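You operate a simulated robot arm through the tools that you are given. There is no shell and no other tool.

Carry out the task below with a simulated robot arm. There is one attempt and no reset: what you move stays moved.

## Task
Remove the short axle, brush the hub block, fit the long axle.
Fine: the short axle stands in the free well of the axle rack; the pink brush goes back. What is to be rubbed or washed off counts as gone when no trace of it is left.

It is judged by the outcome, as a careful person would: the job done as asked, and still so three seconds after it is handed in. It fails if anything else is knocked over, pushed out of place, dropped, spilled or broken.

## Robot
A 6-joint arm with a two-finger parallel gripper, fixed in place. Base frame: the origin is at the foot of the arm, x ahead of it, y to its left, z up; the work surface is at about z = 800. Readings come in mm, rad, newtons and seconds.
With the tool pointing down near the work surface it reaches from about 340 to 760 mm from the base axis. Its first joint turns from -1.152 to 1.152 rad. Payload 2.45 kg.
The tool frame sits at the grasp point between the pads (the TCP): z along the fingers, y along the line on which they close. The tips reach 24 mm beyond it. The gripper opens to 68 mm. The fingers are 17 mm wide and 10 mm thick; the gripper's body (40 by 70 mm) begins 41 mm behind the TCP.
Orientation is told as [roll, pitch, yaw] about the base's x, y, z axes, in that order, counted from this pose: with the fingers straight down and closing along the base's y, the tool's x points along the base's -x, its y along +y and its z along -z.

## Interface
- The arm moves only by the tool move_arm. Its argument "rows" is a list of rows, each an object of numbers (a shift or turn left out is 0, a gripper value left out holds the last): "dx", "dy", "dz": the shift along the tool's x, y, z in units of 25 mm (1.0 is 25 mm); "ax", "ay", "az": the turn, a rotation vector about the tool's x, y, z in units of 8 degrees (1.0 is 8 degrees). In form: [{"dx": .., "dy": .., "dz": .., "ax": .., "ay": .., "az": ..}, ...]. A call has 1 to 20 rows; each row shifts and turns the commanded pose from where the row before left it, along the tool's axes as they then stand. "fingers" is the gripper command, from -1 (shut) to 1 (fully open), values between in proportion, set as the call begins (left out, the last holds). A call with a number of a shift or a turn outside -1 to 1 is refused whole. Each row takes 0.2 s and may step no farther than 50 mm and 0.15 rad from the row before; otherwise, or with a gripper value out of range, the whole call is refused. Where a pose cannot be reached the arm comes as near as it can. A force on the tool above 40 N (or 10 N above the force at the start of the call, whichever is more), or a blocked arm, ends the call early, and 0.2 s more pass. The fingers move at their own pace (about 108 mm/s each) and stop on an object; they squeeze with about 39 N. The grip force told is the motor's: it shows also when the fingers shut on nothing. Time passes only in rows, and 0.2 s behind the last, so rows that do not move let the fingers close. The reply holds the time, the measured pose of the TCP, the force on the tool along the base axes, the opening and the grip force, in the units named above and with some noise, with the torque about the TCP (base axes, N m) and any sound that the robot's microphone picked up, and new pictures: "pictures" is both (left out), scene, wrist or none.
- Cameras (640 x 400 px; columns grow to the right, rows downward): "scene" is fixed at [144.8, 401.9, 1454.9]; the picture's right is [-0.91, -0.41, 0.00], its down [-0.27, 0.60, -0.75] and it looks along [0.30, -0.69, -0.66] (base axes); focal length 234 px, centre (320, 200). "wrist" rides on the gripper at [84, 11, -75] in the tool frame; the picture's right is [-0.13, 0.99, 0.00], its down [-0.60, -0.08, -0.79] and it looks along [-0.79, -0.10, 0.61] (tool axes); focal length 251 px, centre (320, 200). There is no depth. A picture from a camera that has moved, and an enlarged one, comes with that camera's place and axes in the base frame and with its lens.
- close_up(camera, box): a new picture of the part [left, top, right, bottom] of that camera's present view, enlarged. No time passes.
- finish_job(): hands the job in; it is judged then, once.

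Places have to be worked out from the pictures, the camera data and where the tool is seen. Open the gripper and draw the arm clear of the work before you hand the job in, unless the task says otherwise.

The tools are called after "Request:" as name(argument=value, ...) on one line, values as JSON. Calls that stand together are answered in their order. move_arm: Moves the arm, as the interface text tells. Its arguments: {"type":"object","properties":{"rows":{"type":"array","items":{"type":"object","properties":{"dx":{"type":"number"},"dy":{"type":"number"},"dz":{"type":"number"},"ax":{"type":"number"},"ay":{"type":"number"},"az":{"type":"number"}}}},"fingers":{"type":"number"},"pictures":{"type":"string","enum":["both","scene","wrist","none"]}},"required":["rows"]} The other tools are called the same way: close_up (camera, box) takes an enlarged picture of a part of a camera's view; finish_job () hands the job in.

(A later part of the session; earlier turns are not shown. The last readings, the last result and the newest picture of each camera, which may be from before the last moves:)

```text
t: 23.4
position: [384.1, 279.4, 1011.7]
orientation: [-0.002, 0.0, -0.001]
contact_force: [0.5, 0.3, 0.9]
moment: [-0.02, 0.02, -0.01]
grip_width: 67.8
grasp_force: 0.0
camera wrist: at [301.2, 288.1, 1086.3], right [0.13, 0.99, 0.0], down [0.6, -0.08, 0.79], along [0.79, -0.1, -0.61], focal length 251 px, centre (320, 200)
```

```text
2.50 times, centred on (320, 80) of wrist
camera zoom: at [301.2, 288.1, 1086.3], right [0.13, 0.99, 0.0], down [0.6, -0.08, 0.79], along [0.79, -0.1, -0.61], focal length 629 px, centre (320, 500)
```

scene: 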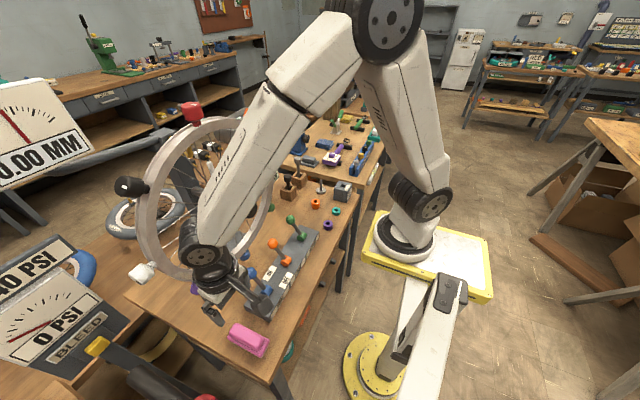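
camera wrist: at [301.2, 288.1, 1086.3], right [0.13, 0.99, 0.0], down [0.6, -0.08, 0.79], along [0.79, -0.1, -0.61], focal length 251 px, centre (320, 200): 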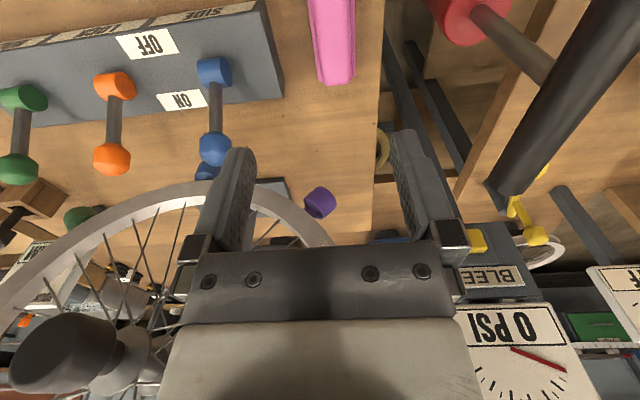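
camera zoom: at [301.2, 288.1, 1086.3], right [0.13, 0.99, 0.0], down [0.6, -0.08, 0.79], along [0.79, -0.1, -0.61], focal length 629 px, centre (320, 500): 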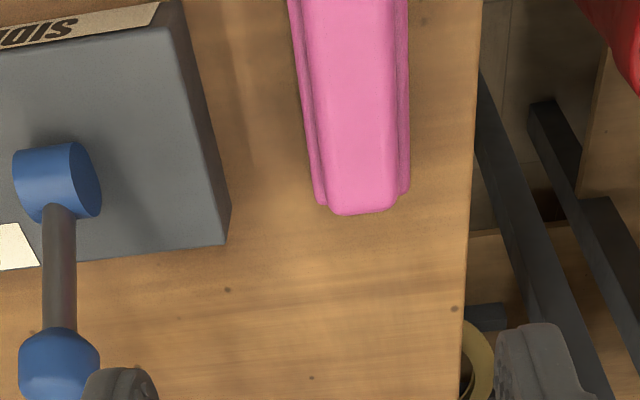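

The brush lies along x, with ridge y≈278–302 (centre ≈290). I back off a bit to see its near end.

Request:
move_arm(rows=[{"dx": 0.75, "dy": 0.2}, {"dx": 0.75, "dy": 0.2}, {"dx": 0.75}], pictures="wrist")

Request:
close_up(camera="wrist", box=[260, 0, 400, 140])

```text
t: 24.2
position: [327.7, 288.8, 1012.3]
orientation: [-0.001, -0.002, -0.001]
contact_force: [0.2, -0.1, -0.9]
moment: [0.0, 0.02, 0.03]
grip_width: 68.0
grasp_force: 0.1
camera wrist: at [243.9, 298.5, 1086.5], right [0.13, 0.99, 0.0], down [0.6, -0.08, 0.79], along [0.79, -0.1, -0.61], focal length 251 px, centre (320, 200)
```

wrist: 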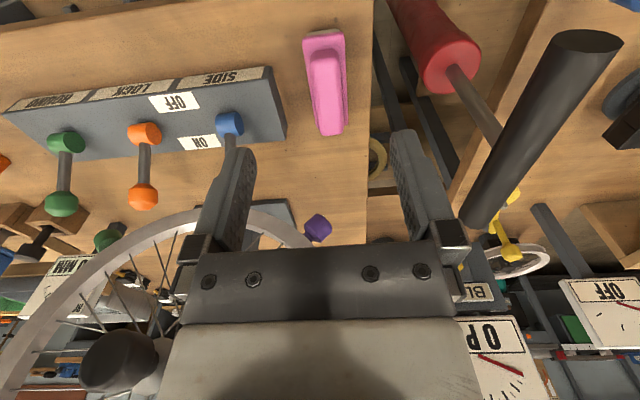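

```text
2.86 times, centred on (330, 70) of wrist
camera zoom: at [243.9, 298.5, 1086.5], right [0.13, 0.99, 0.0], down [0.6, -0.08, 0.79], along [0.79, -0.1, -0.61], focal length 718 px, centre (291, 571)
```

zoom: 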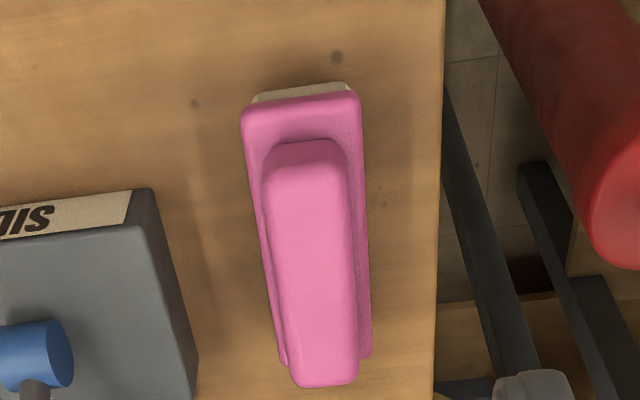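

Brush spans x≈340–442, y≈271–309, ridge top ≈838. I move above its centre and descend to a hover for a closer look.

Request:
move_arm(rows=[{"dx": -0.85, "dy": 0.04}, {"dx": -0.85}, {"dx": -0.83, "dz": 0.8}, {"dz": 0.9}, {"dz": 0.9}, {"dz": 0.9}, {"dz": 0.9}, {"dz": 0.6}])

Request:
close_up(camera="wrist", box=[220, 0, 420, 250])

Request:
close_up(camera="scene", box=[210, 290, 300, 370])

```text
t: 26.0
position: [391.3, 291.3, 886.7]
orientation: [-0.003, 0.001, 0.003]
contact_force: [-0.1, -0.3, -0.4]
moment: [-0.01, 0.01, -0.02]
grip_width: 68.1
grasp_force: 0.1
camera wrist: at [306.8, 300.1, 960.7], right [0.13, 0.99, 0.0], down [0.6, -0.08, 0.79], along [0.79, -0.1, -0.61], focal length 251 px, centre (320, 200)
```

scene: 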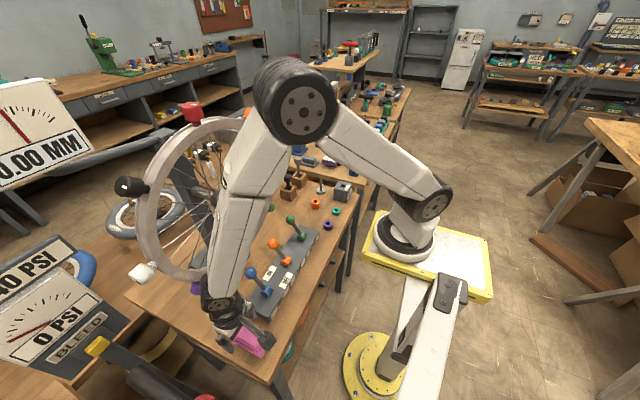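
wrist: 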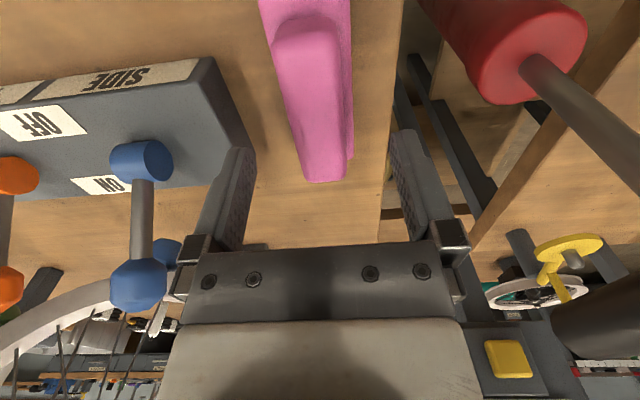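

```text
1.60 times, centred on (320, 125) of wrist
camera zoom: at [306.8, 300.1, 960.7], right [0.13, 0.99, 0.0], down [0.6, -0.08, 0.79], along [0.79, -0.1, -0.61], focal length 402 px, centre (320, 320)
```

zoom: 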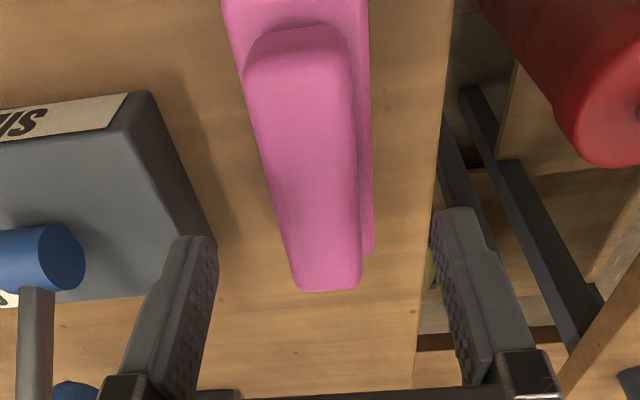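

```text
5.00 times, centred on (255, 330) of scene
camera zoom: at [144.8, 401.9, 1454.9], right [-0.91, -0.41, 0.0], down [-0.27, 0.6, -0.75], along [0.3, -0.69, -0.66], focal length 1167 px, centre (645, -450)
```

zoom: 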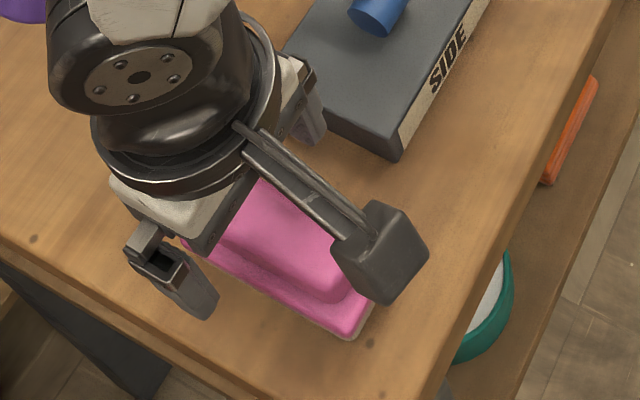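

Ridge top looks near z≈846 and base top ≈814. I descend with open fingers to TCP z≈845 straddling the ridge, then check.

Request:
move_arm(rows=[{"dy": -0.06, "dz": 0.6}, {"dz": 0.6}, {"dz": 0.5}])

Request:
close_up(camera="wrist", box=[220, 0, 420, 250])

Request:
close_up(camera="scene", box=[210, 300, 290, 370])

```text
t: 26.8
position: [392.2, 289.0, 843.2]
orientation: [-0.001, 0.0, 0.0]
contact_force: [-0.3, 0.3, 0.2]
moment: [-0.04, 0.02, 0.0]
grip_width: 67.9
grasp_force: 0.1
camera wrist: at [307.7, 298.2, 918.8], right [0.13, 0.99, 0.0], down [0.6, -0.08, 0.79], along [0.79, -0.1, -0.61], focal length 251 px, centre (320, 200)
```

scene: 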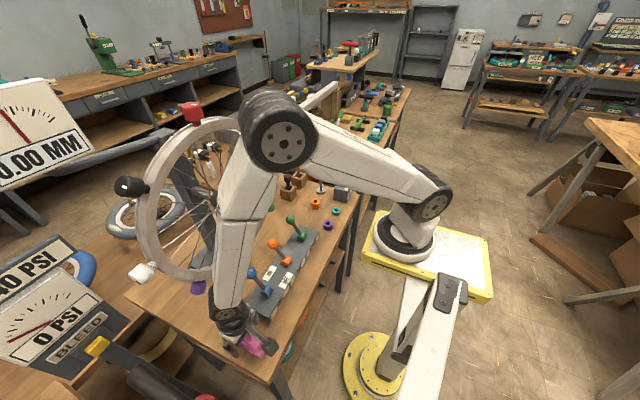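
wrist: 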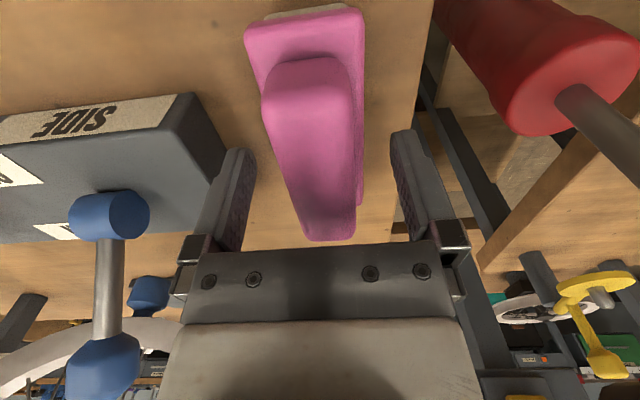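

```text
1.60 times, centred on (320, 125) of wrist
camera zoom: at [307.7, 298.2, 918.8], right [0.13, 0.99, 0.0], down [0.6, -0.08, 0.79], along [0.79, -0.1, -0.61], focal length 402 px, centre (320, 320)
```

zoom: 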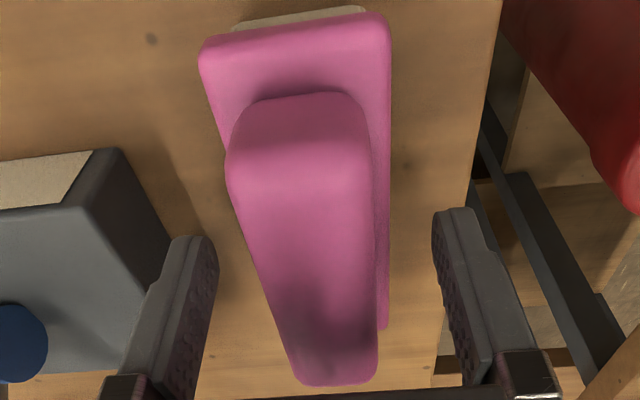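

```text
5.71 times, centred on (250, 335) of scene
camera zoom: at [144.8, 401.9, 1454.9], right [-0.91, -0.41, 0.0], down [-0.27, 0.6, -0.75], along [0.3, -0.69, -0.66], focal length 1334 px, centre (720, -571)
```

zoom: 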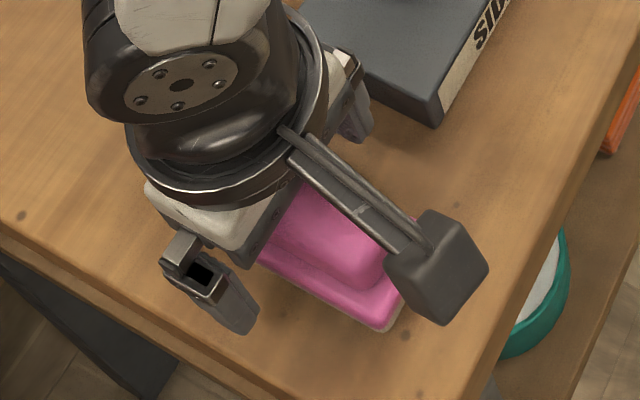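

Scaling from two views puts the base top at z≈824 and the ridge top at ≈845 (27 mm wide). I raise to TCP ≈852 so the tips clear the base, and close on the ridge.

Request:
move_arm(rows=[{"dz": -0.36}], pictures="none")

Request:
move_arm(rows=[{}, {}, {}], fingers=-1)

Request:
close_up(camera="wrist", box=[220, 0, 420, 250])

```text
t: 27.2
position: [391.2, 288.2, 852.2]
orientation: [-0.002, 0.001, 0.001]
contact_force: [0.2, 0.4, -0.5]
moment: [-0.02, 0.0, 0.02]
grip_width: 68.4
grasp_force: 0.1
```

```text
t: 28.0
position: [392.1, 289.0, 853.2]
orientation: [-0.002, -0.001, -0.002]
contact_force: [-0.4, -0.1, 1.7]
moment: [-0.07, 0.01, -0.04]
grip_width: 39.1
grasp_force: 38.7
camera wrist: at [307.4, 298.0, 927.8], right [0.13, 0.99, 0.0], down [0.6, -0.08, 0.79], along [0.79, -0.1, -0.61], focal length 251 px, centre (320, 200)
```

scene: 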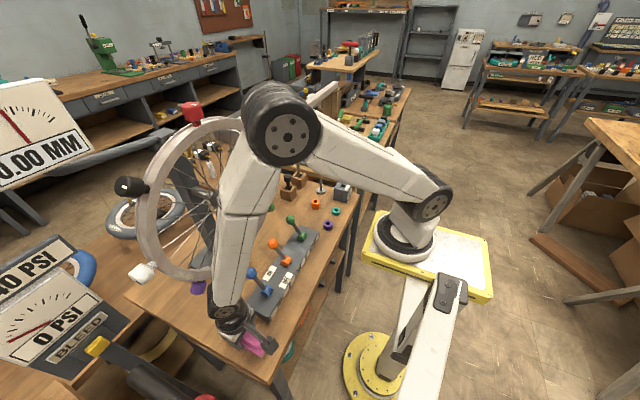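
wrist: 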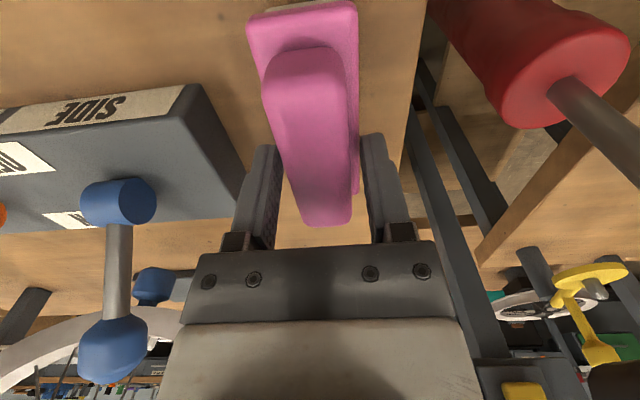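

```text
1.60 times, centred on (320, 125) of wrist
camera zoom: at [307.4, 298.0, 927.8], right [0.13, 0.99, 0.0], down [0.6, -0.08, 0.79], along [0.79, -0.1, -0.61], focal length 402 px, centre (320, 320)
```

zoom: 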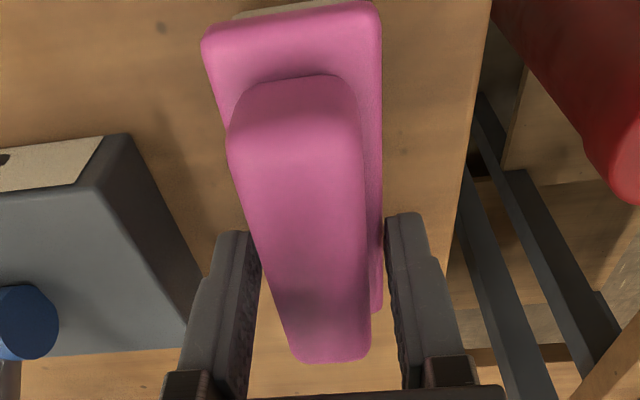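

The fingers stopped at 39 mm, i.e. on the base's sides rather than the ridge. I open, lower 13 mm for a firm hold of the base sides (tips still ~15 mm above the bristle bottom), and close again.

Request:
move_arm(rows=[{}, {}], fingers=0.6, pictures="none")

Request:
move_arm(rows=[{"dz": 0.3}, {"dz": 0.3}], pictures="none")

Request:
move_arm(rows=[{}, {}, {}], fingers=-1)

Request:
close_up(camera="wrist", box=[220, 0, 420, 250])

```text
t: 28.6
position: [391.8, 288.6, 853.2]
orientation: [-0.002, -0.001, 0.001]
contact_force: [0.5, 0.7, -0.4]
moment: [0.0, 0.02, 0.03]
grip_width: 54.4
grasp_force: 0.0
```

```text
t: 29.2
position: [392.2, 287.5, 837.3]
orientation: [-0.001, 0.001, 0.0]
contact_force: [0.5, 0.5, -0.4]
moment: [0.05, 0.0, -0.01]
grip_width: 54.5
grasp_force: 0.0
```

```text
t: 30.0
position: [392.2, 289.3, 837.6]
orientation: [-0.001, 0.001, 0.0]
contact_force: [0.1, 0.0, 0.1]
moment: [-0.03, 0.01, 0.02]
grip_width: 39.1
grasp_force: 38.5
camera wrist: at [307.2, 298.2, 912.7], right [0.13, 0.99, 0.0], down [0.6, -0.08, 0.79], along [0.79, -0.1, -0.61], focal length 251 px, centre (320, 200)
```

scene: 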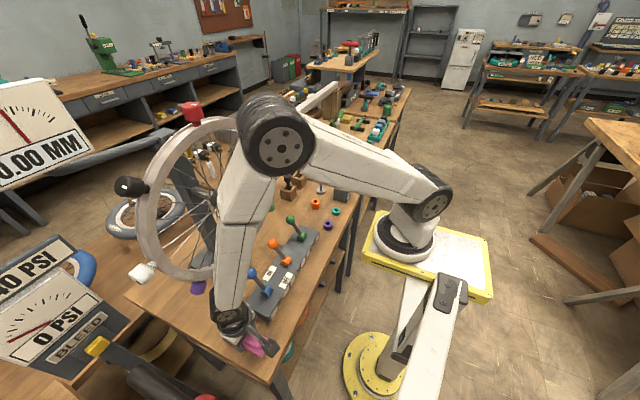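
wrist: 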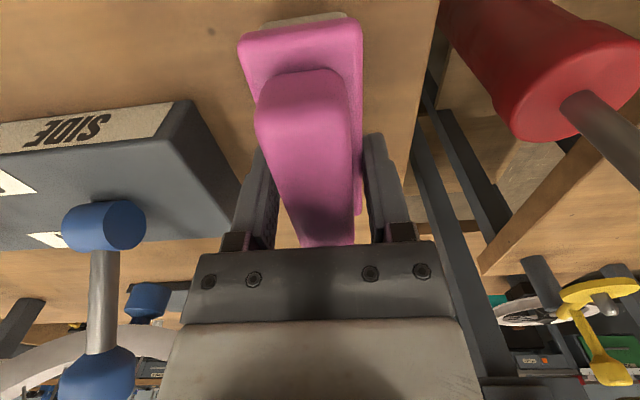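

```text
1.60 times, centred on (320, 125) of wrist
camera zoom: at [307.2, 298.2, 912.7], right [0.13, 0.99, 0.0], down [0.6, -0.08, 0.79], along [0.79, -0.1, -0.61], focal length 402 px, centre (320, 320)
```

zoom: 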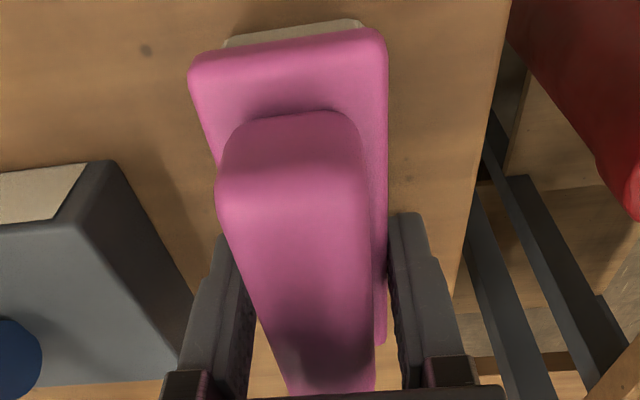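

Firm hold (39.1 mm), home pose of the grip noted as (392, 289, 837.6). I lift the brush straight up and carry it back along the same clear corridor.

Request:
move_arm(rows=[{"dz": -0.4}, {"dz": -0.8}, {"dz": -1}, {"dz": -1}, {"dz": -1}, {"dz": -1}, {"dz": -1}, {"dz": -1}, {"dz": -1}, {"dx": 0.45, "dy": -0.5}, {"dx": 0.45, "dy": -1}, {"dy": -1}, {"dy": -1}, {"dy": -1}, {"dy": -1}, {"dy": -1}, {"dy": -1}])

Request:
close_up(camera="wrist", box=[220, 0, 420, 250])

```text
t: 33.6
position: [369.1, 102.3, 1043.0]
orientation: [-0.002, 0.0, 0.002]
contact_force: [-0.4, -0.4, 0.4]
moment: [0.0, 0.01, 0.01]
grip_width: 0.0
grasp_force: 23.7
camera wrist: at [284.7, 111.0, 1117.8], right [0.13, 0.99, 0.0], down [0.6, -0.08, 0.79], along [0.79, -0.1, -0.61], focal length 251 px, centre (320, 200)
```

scene: 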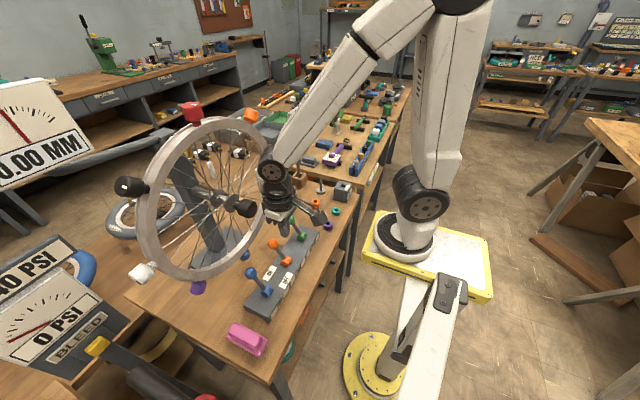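
wrist: 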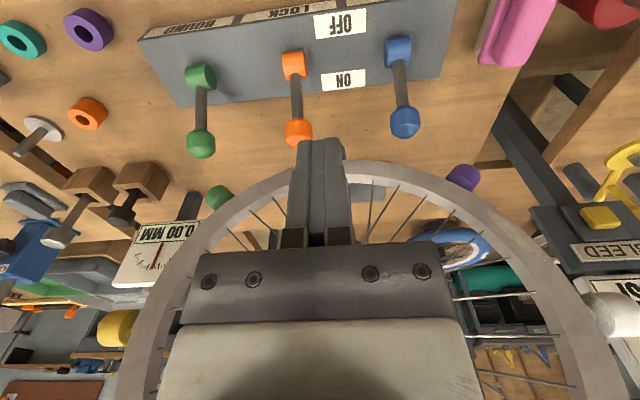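

```text
1.60 times, centred on (320, 125) of wrist
camera zoom: at [284.7, 111.0, 1117.8], right [0.13, 0.99, 0.0], down [0.6, -0.08, 0.79], along [0.79, -0.1, -0.61], focal length 402 px, centre (320, 320)
```

zoom: 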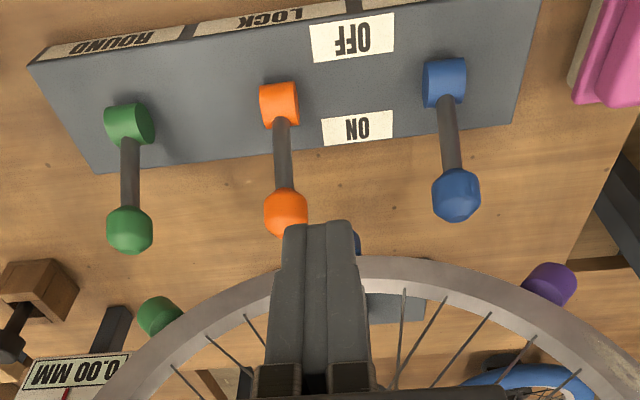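

The gripper is empty: the brush slipped out and appears to be still in its spot. I look closely at whether it moved.

Request:
close_up(camera="scene", box=[220, 315, 280, 365])

```text
8.00 times, centred on (250, 340) of scene
camera zoom: at [144.8, 401.9, 1454.9], right [-0.91, -0.41, 0.0], down [-0.27, 0.6, -0.75], along [0.3, -0.69, -0.66], focal length 1868 px, centre (880, -920)
```

zoom: 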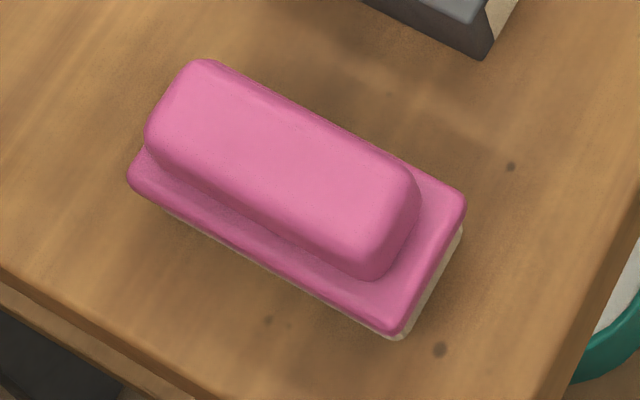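

The brush shifted only about 3 mm in x and is otherwise in place. I go back for a low side view of the brush to measure its profile before gripping again.

Request:
move_arm(rows=[{"dy": 0.95}, {"dy": 0.95}, {"dy": 0.95}, {"dy": 0.95}, {"dy": 0.95}, {"dy": 0.95}, {"dy": 0.95}, {"dy": 0.85}, {"dx": 1}, {"dx": 1}, {"dx": 1}, {"dx": 1}, {"dz": 1}, {"dz": 1}, {"dz": 1}, {"dz": 1}, {"dz": 1}, {"dz": 1}, {"dz": 1}], fingers=1)

Request:
close_up(camera="wrist", box=[250, 100, 410, 240])

```text
t: 37.6
position: [268.2, 289.2, 866.0]
orientation: [-0.002, 0.002, -0.001]
contact_force: [-0.2, -0.3, 1.2]
moment: [-0.01, 0.01, 0.01]
grip_width: 67.7
grasp_force: 0.2
camera wrist: at [184.2, 299.2, 941.7], right [0.13, 0.99, 0.0], down [0.6, -0.08, 0.79], along [0.79, -0.1, -0.61], focal length 251 px, centre (320, 200)
```

scene: 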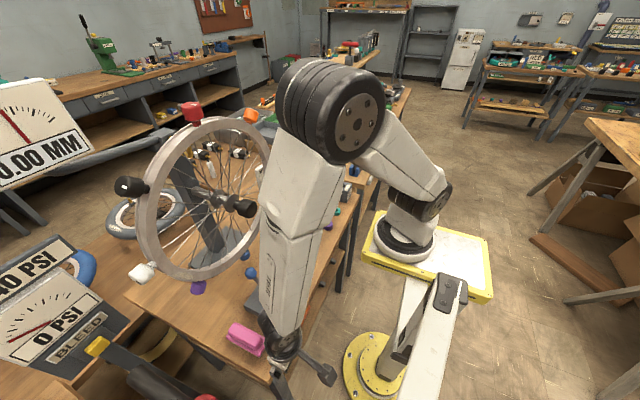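
wrist: 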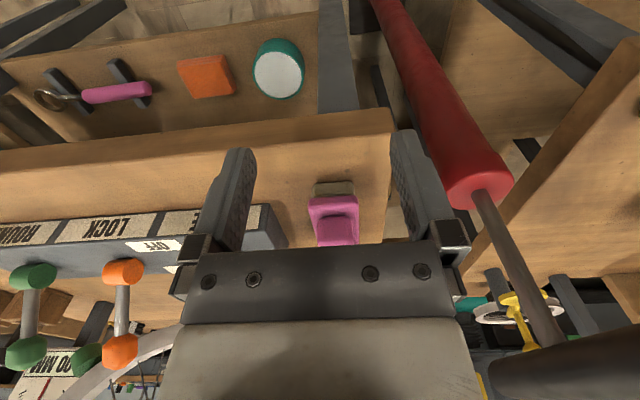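

```text
2.86 times, centred on (330, 170) of wrist
camera zoom: at [184.2, 299.2, 941.7], right [0.13, 0.99, 0.0], down [0.6, -0.08, 0.79], along [0.79, -0.1, -0.61], focal length 718 px, centre (291, 286)
```

zoom: 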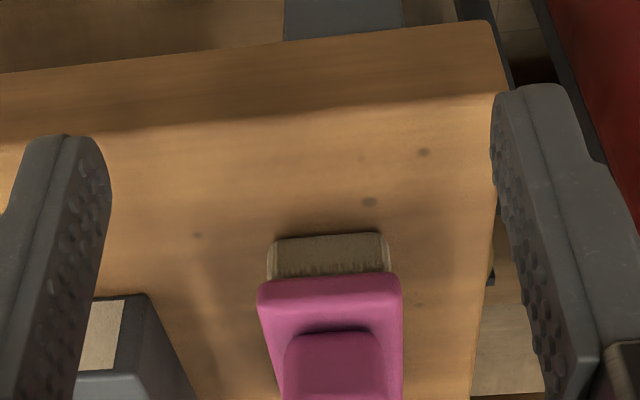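

This view shows bristles z≈800–816, pink base ≈816–826 (40 mm wide), and the ridge above. I check the ridge height too.

Request:
close_up(camera="wrist", box=[290, 170, 380, 250])

```text
5.00 times, centred on (335, 210) of wrist
camera zoom: at [184.2, 299.2, 941.7], right [0.13, 0.99, 0.0], down [0.6, -0.08, 0.79], along [0.79, -0.1, -0.61], focal length 1257 px, centre (245, 150)
```

zoom: 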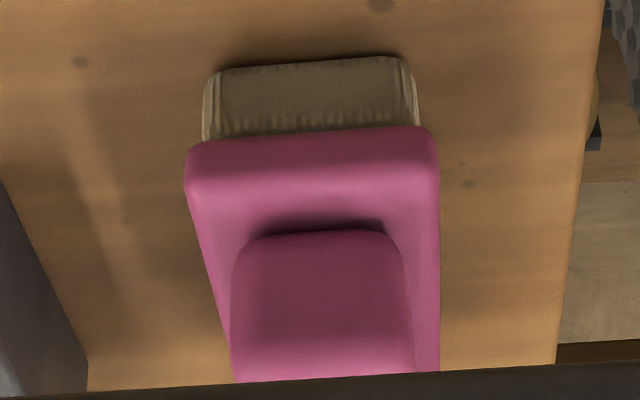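

Ridge is z≈826–847 and 27 mm wide. I go over it and close at TCP ≈858 (tips ≈834), checking the closed width.

Request:
move_arm(rows=[{"dz": -0.8}, {"dz": -0.8}, {"dx": -1}, {"dx": -1}, {"dx": -1}, {"dx": -1}, {"dx": -1}, {"dz": 0.8}, {"dz": 0.8}, {"dz": 0.3}], pictures="none")

Request:
move_arm(rows=[{}, {}, {}], fingers=-1)

Request:
close_up(camera="wrist", box=[220, 0, 420, 250])

```text
t: 39.8
position: [393.3, 289.0, 858.9]
orientation: [-0.002, 0.0, 0.001]
contact_force: [-0.7, -0.6, 0.3]
moment: [0.03, -0.02, 0.02]
grip_width: 67.9
grasp_force: 0.0
```

```text
t: 40.6
position: [394.1, 289.8, 859.7]
orientation: [-0.001, 0.0, 0.0]
contact_force: [0.0, -0.7, -0.9]
moment: [0.04, 0.02, 0.0]
grip_width: 27.3
grasp_force: 39.5
camera wrist: at [309.2, 298.2, 934.7], right [0.13, 0.99, 0.0], down [0.6, -0.08, 0.79], along [0.79, -0.1, -0.61], focal length 251 px, centre (320, 200)
```

scene: 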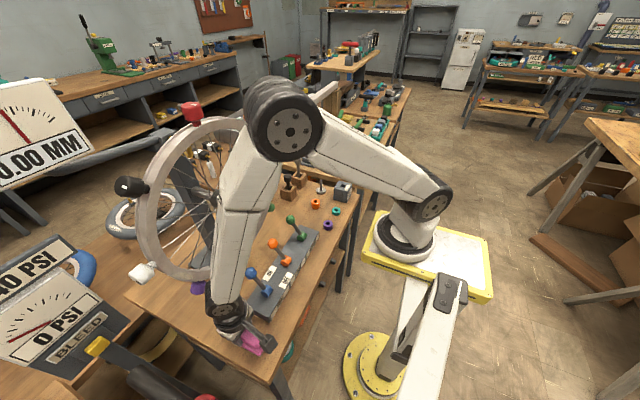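
wrist: 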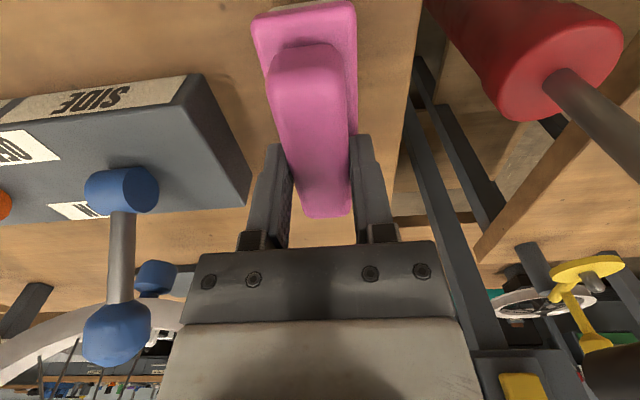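

```text
1.60 times, centred on (320, 125) of wrist
camera zoom: at [309.2, 298.2, 934.7], right [0.13, 0.99, 0.0], down [0.6, -0.08, 0.79], along [0.79, -0.1, -0.61], focal length 402 px, centre (320, 320)
```

zoom: 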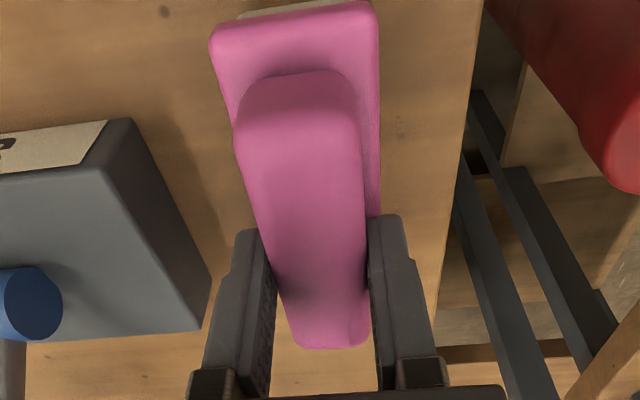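

Closed to 27.3 mm: the ridge is gripped. I lift gently a little and check it holds.

Request:
move_arm(rows=[{"dz": -0.1}, {"dz": -0.1}, {"dz": -0.2}, {"dz": -0.2}, {"dz": -0.2}])

Request:
close_up(camera="scene", box=[210, 300, 290, 370])

```text
t: 41.8
position: [394.0, 288.6, 878.9]
orientation: [-0.002, 0.0, -0.001]
contact_force: [0.1, -0.4, -0.7]
moment: [0.02, 0.03, 0.0]
grip_width: 27.5
grasp_force: 39.4
camera wrist: at [309.2, 298.4, 954.7], right [0.13, 0.99, 0.0], down [0.6, -0.08, 0.79], along [0.79, -0.1, -0.61], focal length 251 px, centre (320, 200)
```

scene: 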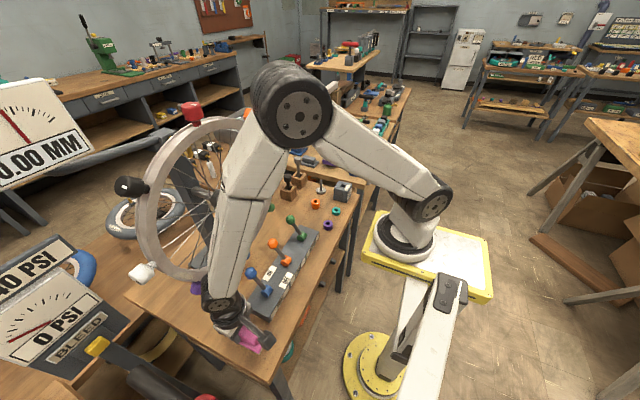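
wrist: 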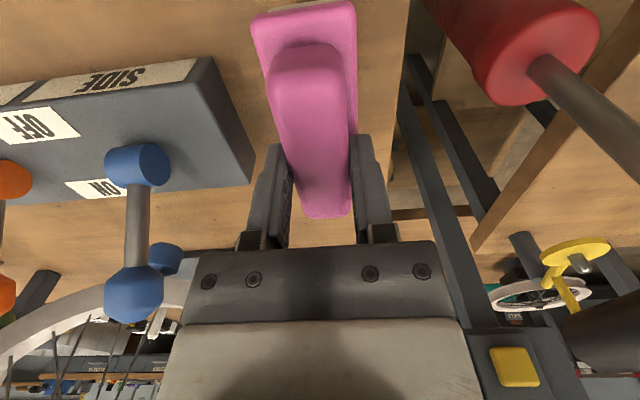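

```text
5.71 times, centred on (250, 335) of scene
camera zoom: at [144.9, 401.9, 1454.9], right [-0.91, -0.41, 0.0], down [-0.27, 0.6, -0.75], along [0.3, -0.69, -0.66], focal length 1334 px, centre (720, -571)
```

zoom: 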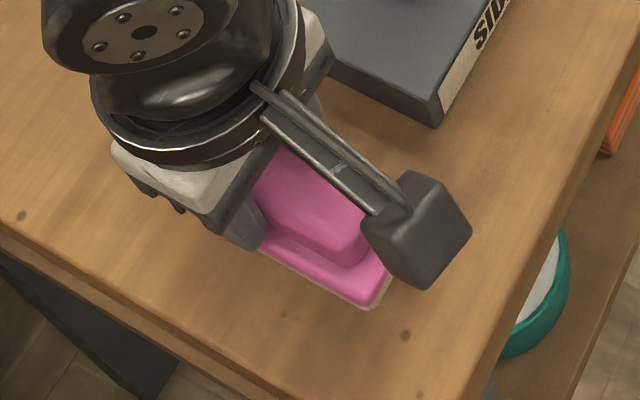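

The brush is held (27.5 mm, same view in the wrist). I raise it and carry it along the corridor toward the hub block.

Request:
move_arm(rows=[{"dz": -0.6}, {"dz": -0.8}, {"dz": -0.8}, {"dz": -0.8}, {"dz": -0.8}, {"dz": -0.8}, {"dz": -0.8}, {"dz": -0.8}, {"dz": -0.8}, {"dx": 0.5, "dy": -0.5}, {"dx": 0.5, "dy": -0.8}, {"dy": -0.8}, {"dy": -0.8}, {"dy": -0.8}, {"dy": -0.8}, {"dy": -0.8}, {"dy": -0.8}, {"dy": -0.8}, {"dy": -0.8}, {"dy": -0.8}])

```text
t: 46.0
position: [369.2, 76.1, 1055.2]
orientation: [-0.001, -0.001, -0.001]
contact_force: [-0.1, 0.3, -0.3]
moment: [0.0, 0.02, 0.01]
grip_width: 27.1
grasp_force: 38.9
camera wrist: at [284.4, 85.9, 1129.9], right [0.13, 0.99, 0.0], down [0.6, -0.08, 0.79], along [0.79, -0.1, -0.61], focal length 251 px, centre (320, 200)
```

scene: 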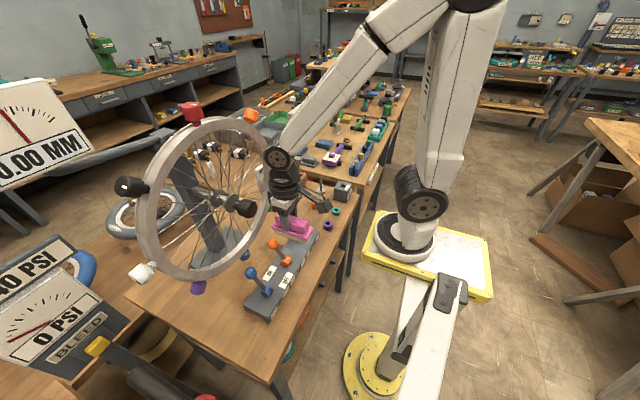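
wrist: 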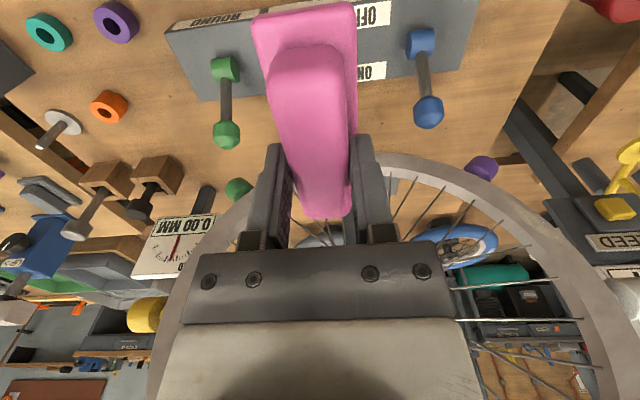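

Brush is secure. I continue across to y≈−330, still at z≈1055.

Request:
move_arm(rows=[{"dy": -0.9}, {"dy": -0.9}, {"dy": -0.9}, {"dy": -0.9}, {"dy": -0.9}, {"dy": -0.9}, {"dy": -0.9}, {"dy": -0.9}, {"dy": -0.9}, {"dy": -0.9}, {"dy": -0.9}, {"dy": -0.9}, {"dy": -0.9}, {"dy": -0.9}, {"dy": -0.9}, {"dy": -0.9}, {"dy": -0.9}, {"dy": -0.9}])

Request:
close_up(camera="wrist", box=[220, 0, 420, 250])

Request:
close_up(camera="scene", box=[325, 120, 375, 209])

```text
t: 49.8
position: [369.2, -328.1, 1057.1]
orientation: [-0.001, 0.0, -0.001]
contact_force: [0.2, 0.1, -1.0]
moment: [0.01, 0.01, 0.01]
grip_width: 27.3
grasp_force: 39.0
camera wrist: at [284.4, -319.2, 1131.3], right [0.13, 0.99, 0.0], down [0.6, -0.08, 0.79], along [0.79, -0.1, -0.61], focal length 251 px, centre (320, 200)
```

scene: 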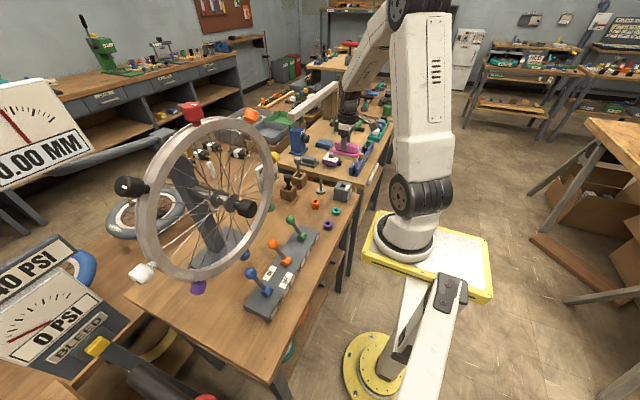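
wrist: 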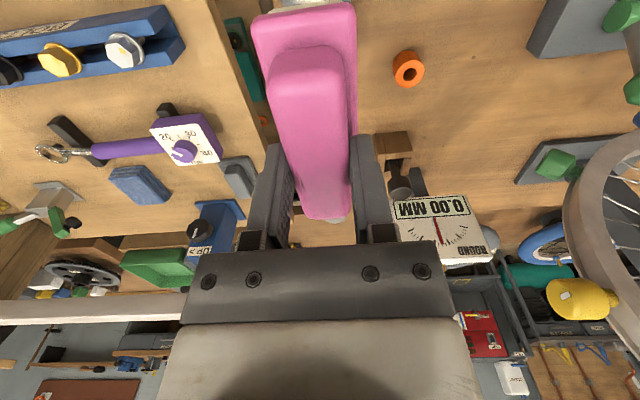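

```text
1.60 times, centred on (320, 125) of wrist
camera zoom: at [284.4, -319.2, 1131.3], right [0.13, 0.99, 0.0], down [0.6, -0.08, 0.79], along [0.79, -0.1, -0.61], focal length 402 px, centre (320, 320)
```

zoom: 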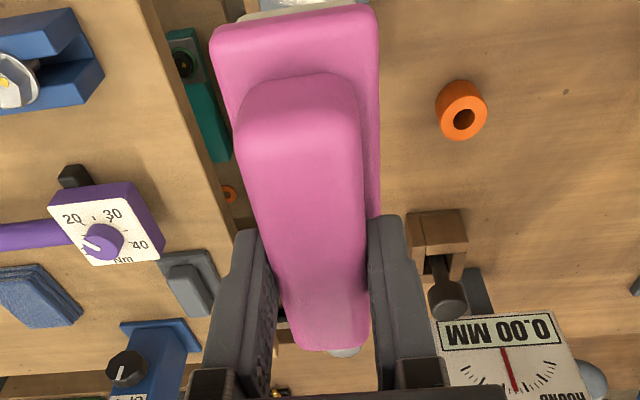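

```text
4.49 times, centred on (350, 164) of scene
camera zoom: at [144.8, 401.9, 1454.9], right [-0.91, -0.41, 0.0], down [-0.27, 0.6, -0.75], along [0.3, -0.69, -0.66], focal length 1049 px, centre (185, 360)
```

zoom: 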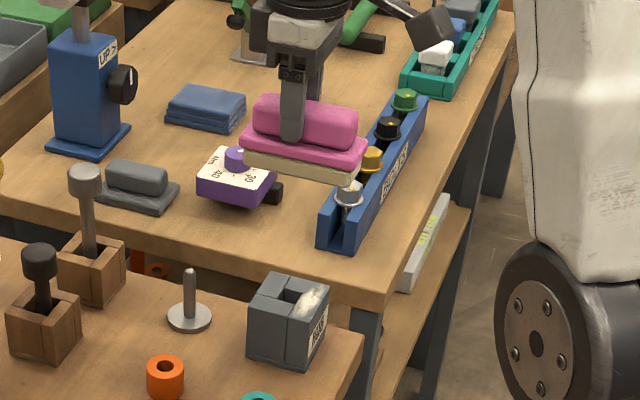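

The brush hangs above the hub block. I descend to just above its top (contact expected at TCP z≈917).

Request:
move_arm(rows=[{"dx": 0.37, "dy": -0.08, "dz": 0.8}, {"dz": 0.9}, {"dz": 0.9}, {"dz": 0.9}, {"dz": 0.9}, {"dz": 0.8}])

Request:
close_up(camera="scene", box=[320, 130, 375, 209])

```text
t: 51.2
position: [361.7, -331.0, 925.8]
orientation: [-0.002, -0.001, 0.0]
contact_force: [0.3, 0.1, -0.4]
moment: [0.01, 0.01, 0.02]
grip_width: 27.2
grasp_force: 39.3
camera wrist: at [276.2, -321.4, 1001.1], right [0.13, 0.99, 0.0], down [0.6, -0.08, 0.79], along [0.79, -0.1, -0.61], focal length 251 px, centre (320, 200)
```

scene: 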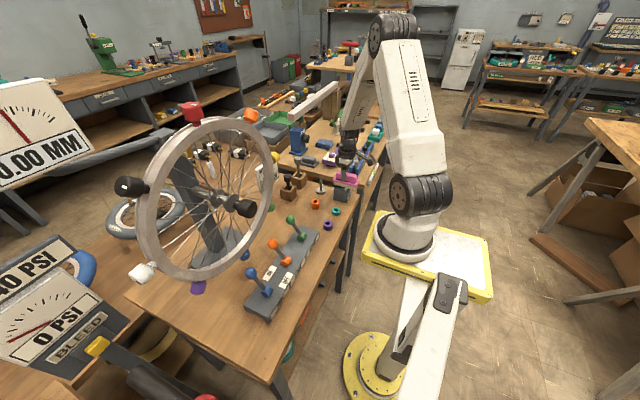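
wrist: 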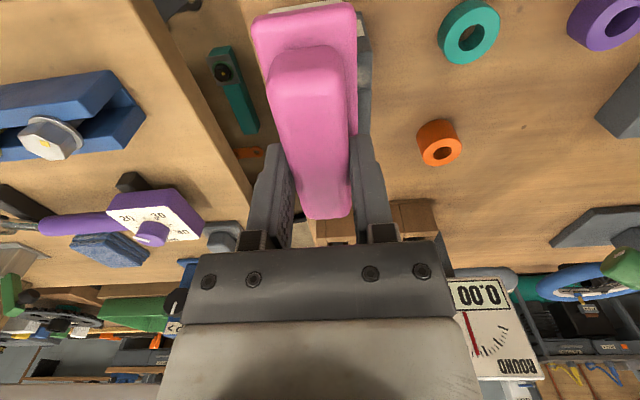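

```text
5.06 times, centred on (348, 170) of scene
camera zoom: at [144.9, 401.9, 1454.9], right [-0.91, -0.41, 0.0], down [-0.27, 0.6, -0.75], along [0.3, -0.69, -0.66], focal length 1182 px, centre (181, 354)
```

zoom: 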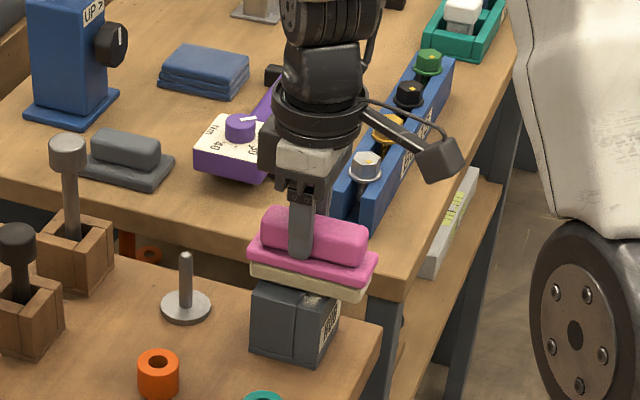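

Just above the block. I go down in fine steps until light contact shows.

Request:
move_arm(rows=[{"dz": 0.12}, {"dz": 0.08}], pictures="none")

Request:
move_arm(rows=[{"dz": 0.06}, {"dz": 0.04}], pictures="none")

Request:
move_arm(rows=[{"dz": 0.04}], pictures="none")

```text
t: 51.8
position: [360.5, -330.3, 922.8]
orientation: [-0.002, -0.001, 0.0]
contact_force: [-1.3, 2.6, 7.8]
moment: [0.32, 0.04, 0.05]
grip_width: 27.1
grasp_force: 38.6
```

```text
t: 52.4
position: [361.4, -330.0, 920.3]
orientation: [-0.002, -0.001, -0.001]
contact_force: [-4.4, 7.1, 31.1]
moment: [0.19, 0.05, -0.01]
grip_width: 27.5
grasp_force: 38.7
```

```text
t: 52.8
position: [360.3, -330.3, 918.8]
orientation: [-0.005, -0.001, 0.002]
contact_force: [-0.9, 6.3, 30.8]
moment: [0.27, -0.02, 0.04]
grip_width: 27.3
grasp_force: 38.9
```

Contact began near z 923 and the force is now too high (31 N), so I back off to a light pressure before rubbing.

Request:
move_arm(rows=[{"dz": -0.05}], pictures="none")

```text
t: 53.2
position: [360.0, -331.2, 919.0]
orientation: [-0.003, -0.002, 0.002]
contact_force: [5.2, 0.7, 14.5]
moment: [-0.03, -0.41, 0.04]
grip_width: 27.3
grasp_force: 39.2
```

Request:
move_arm(rows=[{"dz": -0.03}], pictures="wrist")

Request:
close_up(camera="scene", box=[325, 140, 361, 209])

```text
t: 53.6
position: [359.5, -330.3, 918.0]
orientation: [0.001, 0.001, 0.0]
contact_force: [1.7, -0.5, 3.6]
moment: [-0.18, -0.21, 0.0]
grip_width: 27.3
grasp_force: 39.0
camera wrist: at [275.2, -320.8, 993.7], right [0.13, 0.99, 0.0], down [0.61, -0.08, 0.79], along [0.79, -0.1, -0.61], focal length 251 px, centre (320, 200)
```

wrist: 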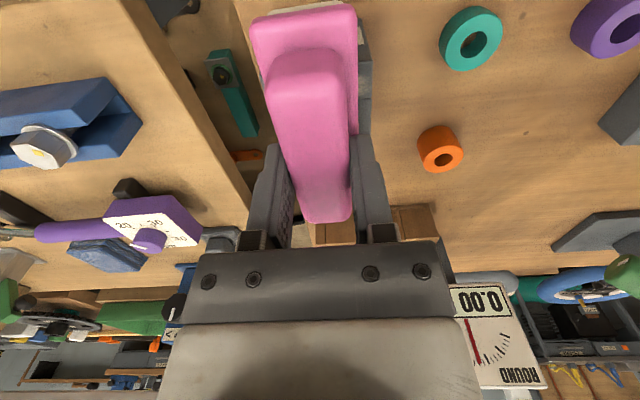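

```text
5.80 times, centred on (343, 174) of scene
camera zoom: at [144.8, 401.9, 1454.9], right [-0.91, -0.41, 0.0], down [-0.27, 0.6, -0.75], along [0.3, -0.69, -0.66], focal length 1354 px, centre (187, 348)
```

zoom: 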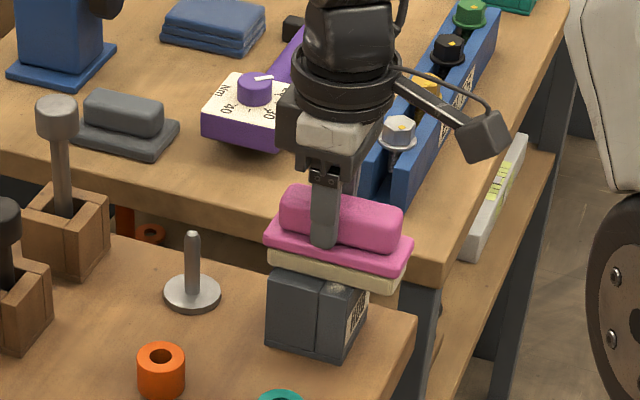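

Light pressure now (~3.6 N). I rub slowly along y, starting with a small stroke to check that the block doesn't move.

Request:
move_arm(rows=[{"dy": -0.2}, {"dy": -0.2}, {"dy": -0.2}], pictures="scene")

Request:
close_up(camera="scene", box=[325, 140, 361, 209])

```text
t: 54.4
position: [358.8, -345.3, 919.3]
orientation: [-0.002, 0.003, -0.001]
contact_force: [0.7, -0.2, -0.8]
moment: [0.0, -0.01, -0.03]
grip_width: 27.5
grasp_force: 38.8
```

scene: 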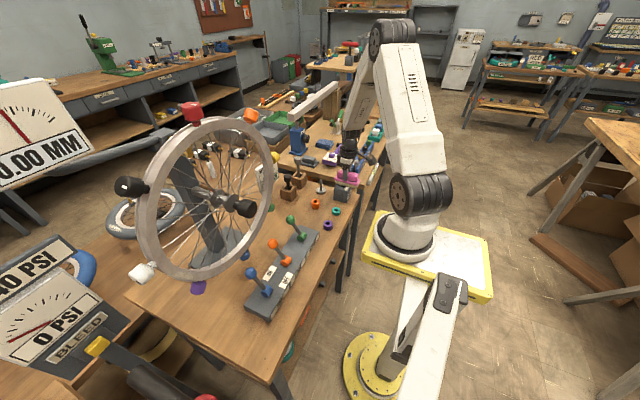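

```text
5.80 times, centred on (343, 174) of scene
camera zoom: at [144.8, 401.9, 1454.9], right [-0.91, -0.41, 0.0], down [-0.27, 0.6, -0.75], along [0.3, -0.69, -0.66], focal length 1354 px, centre (187, 348)
```

zoom: 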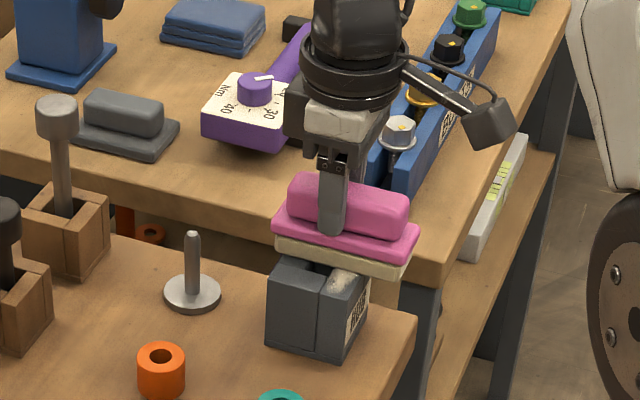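

Block stayed put but contact was lost. I lower about 1 mm for renewed light contact.

Request:
move_arm(rows=[{"dz": 0.03}], pictures="none")

```text
t: 54.8
position: [359.1, -344.5, 918.5]
orientation: [-0.002, -0.001, 0.0]
contact_force: [-0.2, -0.3, 0.3]
moment: [0.0, -0.04, 0.01]
grip_width: 27.3
grasp_force: 39.0
```

Request:
move_arm(rows=[{"dz": 0.03}], pictures="none")

```text
t: 55.2
position: [359.9, -346.1, 918.1]
orientation: [-0.001, -0.001, 0.0]
contact_force: [-2.9, 2.7, 9.7]
moment: [0.15, -0.09, 0.08]
grip_width: 27.5
grasp_force: 38.9
```

Request:
move_arm(rows=[{"dy": 0.2}, {"dy": 0.2}, {"dy": 0.2}, {"dy": 0.2}, {"dy": 0.2}, {"dy": 0.2}], pictures="none")

Request:
close_up(camera="scene", box=[325, 140, 361, 209])

```text
t: 56.6
position: [361.4, -315.2, 918.8]
orientation: [-0.006, -0.002, 0.001]
contact_force: [0.3, -6.7, 15.8]
moment: [-0.09, 0.05, 0.03]
grip_width: 27.6
grasp_force: 38.8
```

```text
5.80 times, centred on (343, 174) of scene
camera zoom: at [144.7, 401.9, 1454.9], right [-0.91, -0.41, 0.0], down [-0.27, 0.6, -0.75], along [0.3, -0.69, -0.66], focal length 1354 px, centre (187, 348)
```

zoom: 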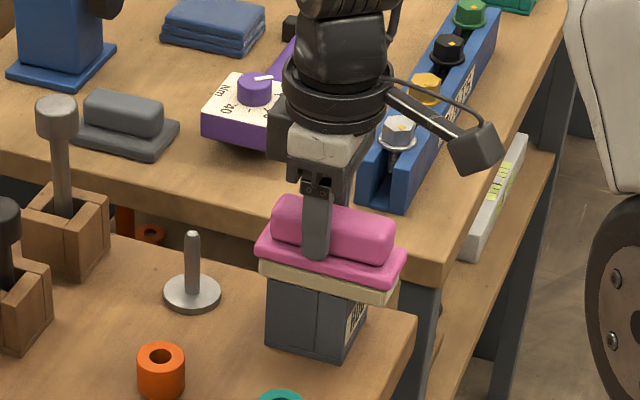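

The block stays put. I do several more strokes back and forth at this light pressure.

Request:
move_arm(rows=[{"dy": -0.2, "dz": -0.01}, {"dy": -0.2}, {"dy": -0.2}, {"dy": -0.2}, {"dy": -0.2}, {"dy": -0.2}, {"dy": -0.1}, {"dy": 0.2}, {"dy": 0.2}, {"dy": 0.2}, {"dy": 0.2}, {"dy": 0.2}, {"dy": 0.2}, {"dy": 0.1}], pictures="none")

Request:
move_arm(rows=[{"dy": -0.2}, {"dy": -0.2}, {"dy": -0.2}, {"dy": -0.2}, {"dy": -0.2}, {"dy": -0.2}, {"dy": -0.1}], pictures="none")

Request:
close_up(camera="scene", box=[325, 140, 361, 209])

```text
t: 57.3
position: [358.4, -322.0, 918.0]
orientation: [0.01, 0.006, 0.001]
contact_force: [1.4, 8.7, 9.6]
moment: [0.27, -0.02, -0.1]
grip_width: 27.3
grasp_force: 39.1
stopped in row 3: the force on the tool passed its limit at 43 N (the readings are from after the stop); the commanded pose is now the measured one
```

```text
t: 58.9
position: [358.5, -356.2, 916.3]
orientation: [0.008, 0.007, 0.002]
contact_force: [-0.1, 3.4, 10.3]
moment: [0.15, 0.02, -0.03]
grip_width: 27.2
grasp_force: 38.9
```

```text
5.80 times, centred on (343, 174) of scene
camera zoom: at [144.7, 402.1, 1454.8], right [-0.91, -0.41, 0.0], down [-0.27, 0.6, -0.75], along [0.3, -0.69, -0.66], focal length 1354 px, centre (187, 348)
```

zoom: 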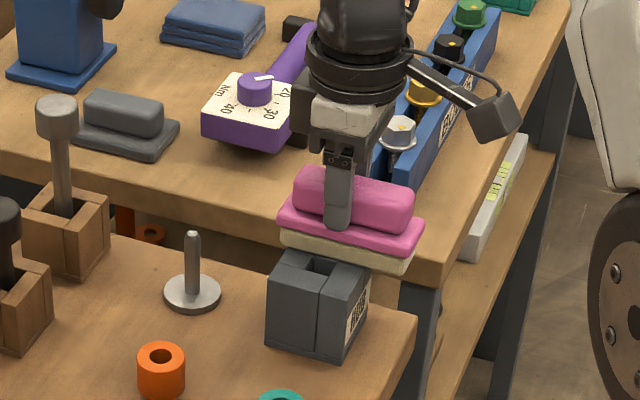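

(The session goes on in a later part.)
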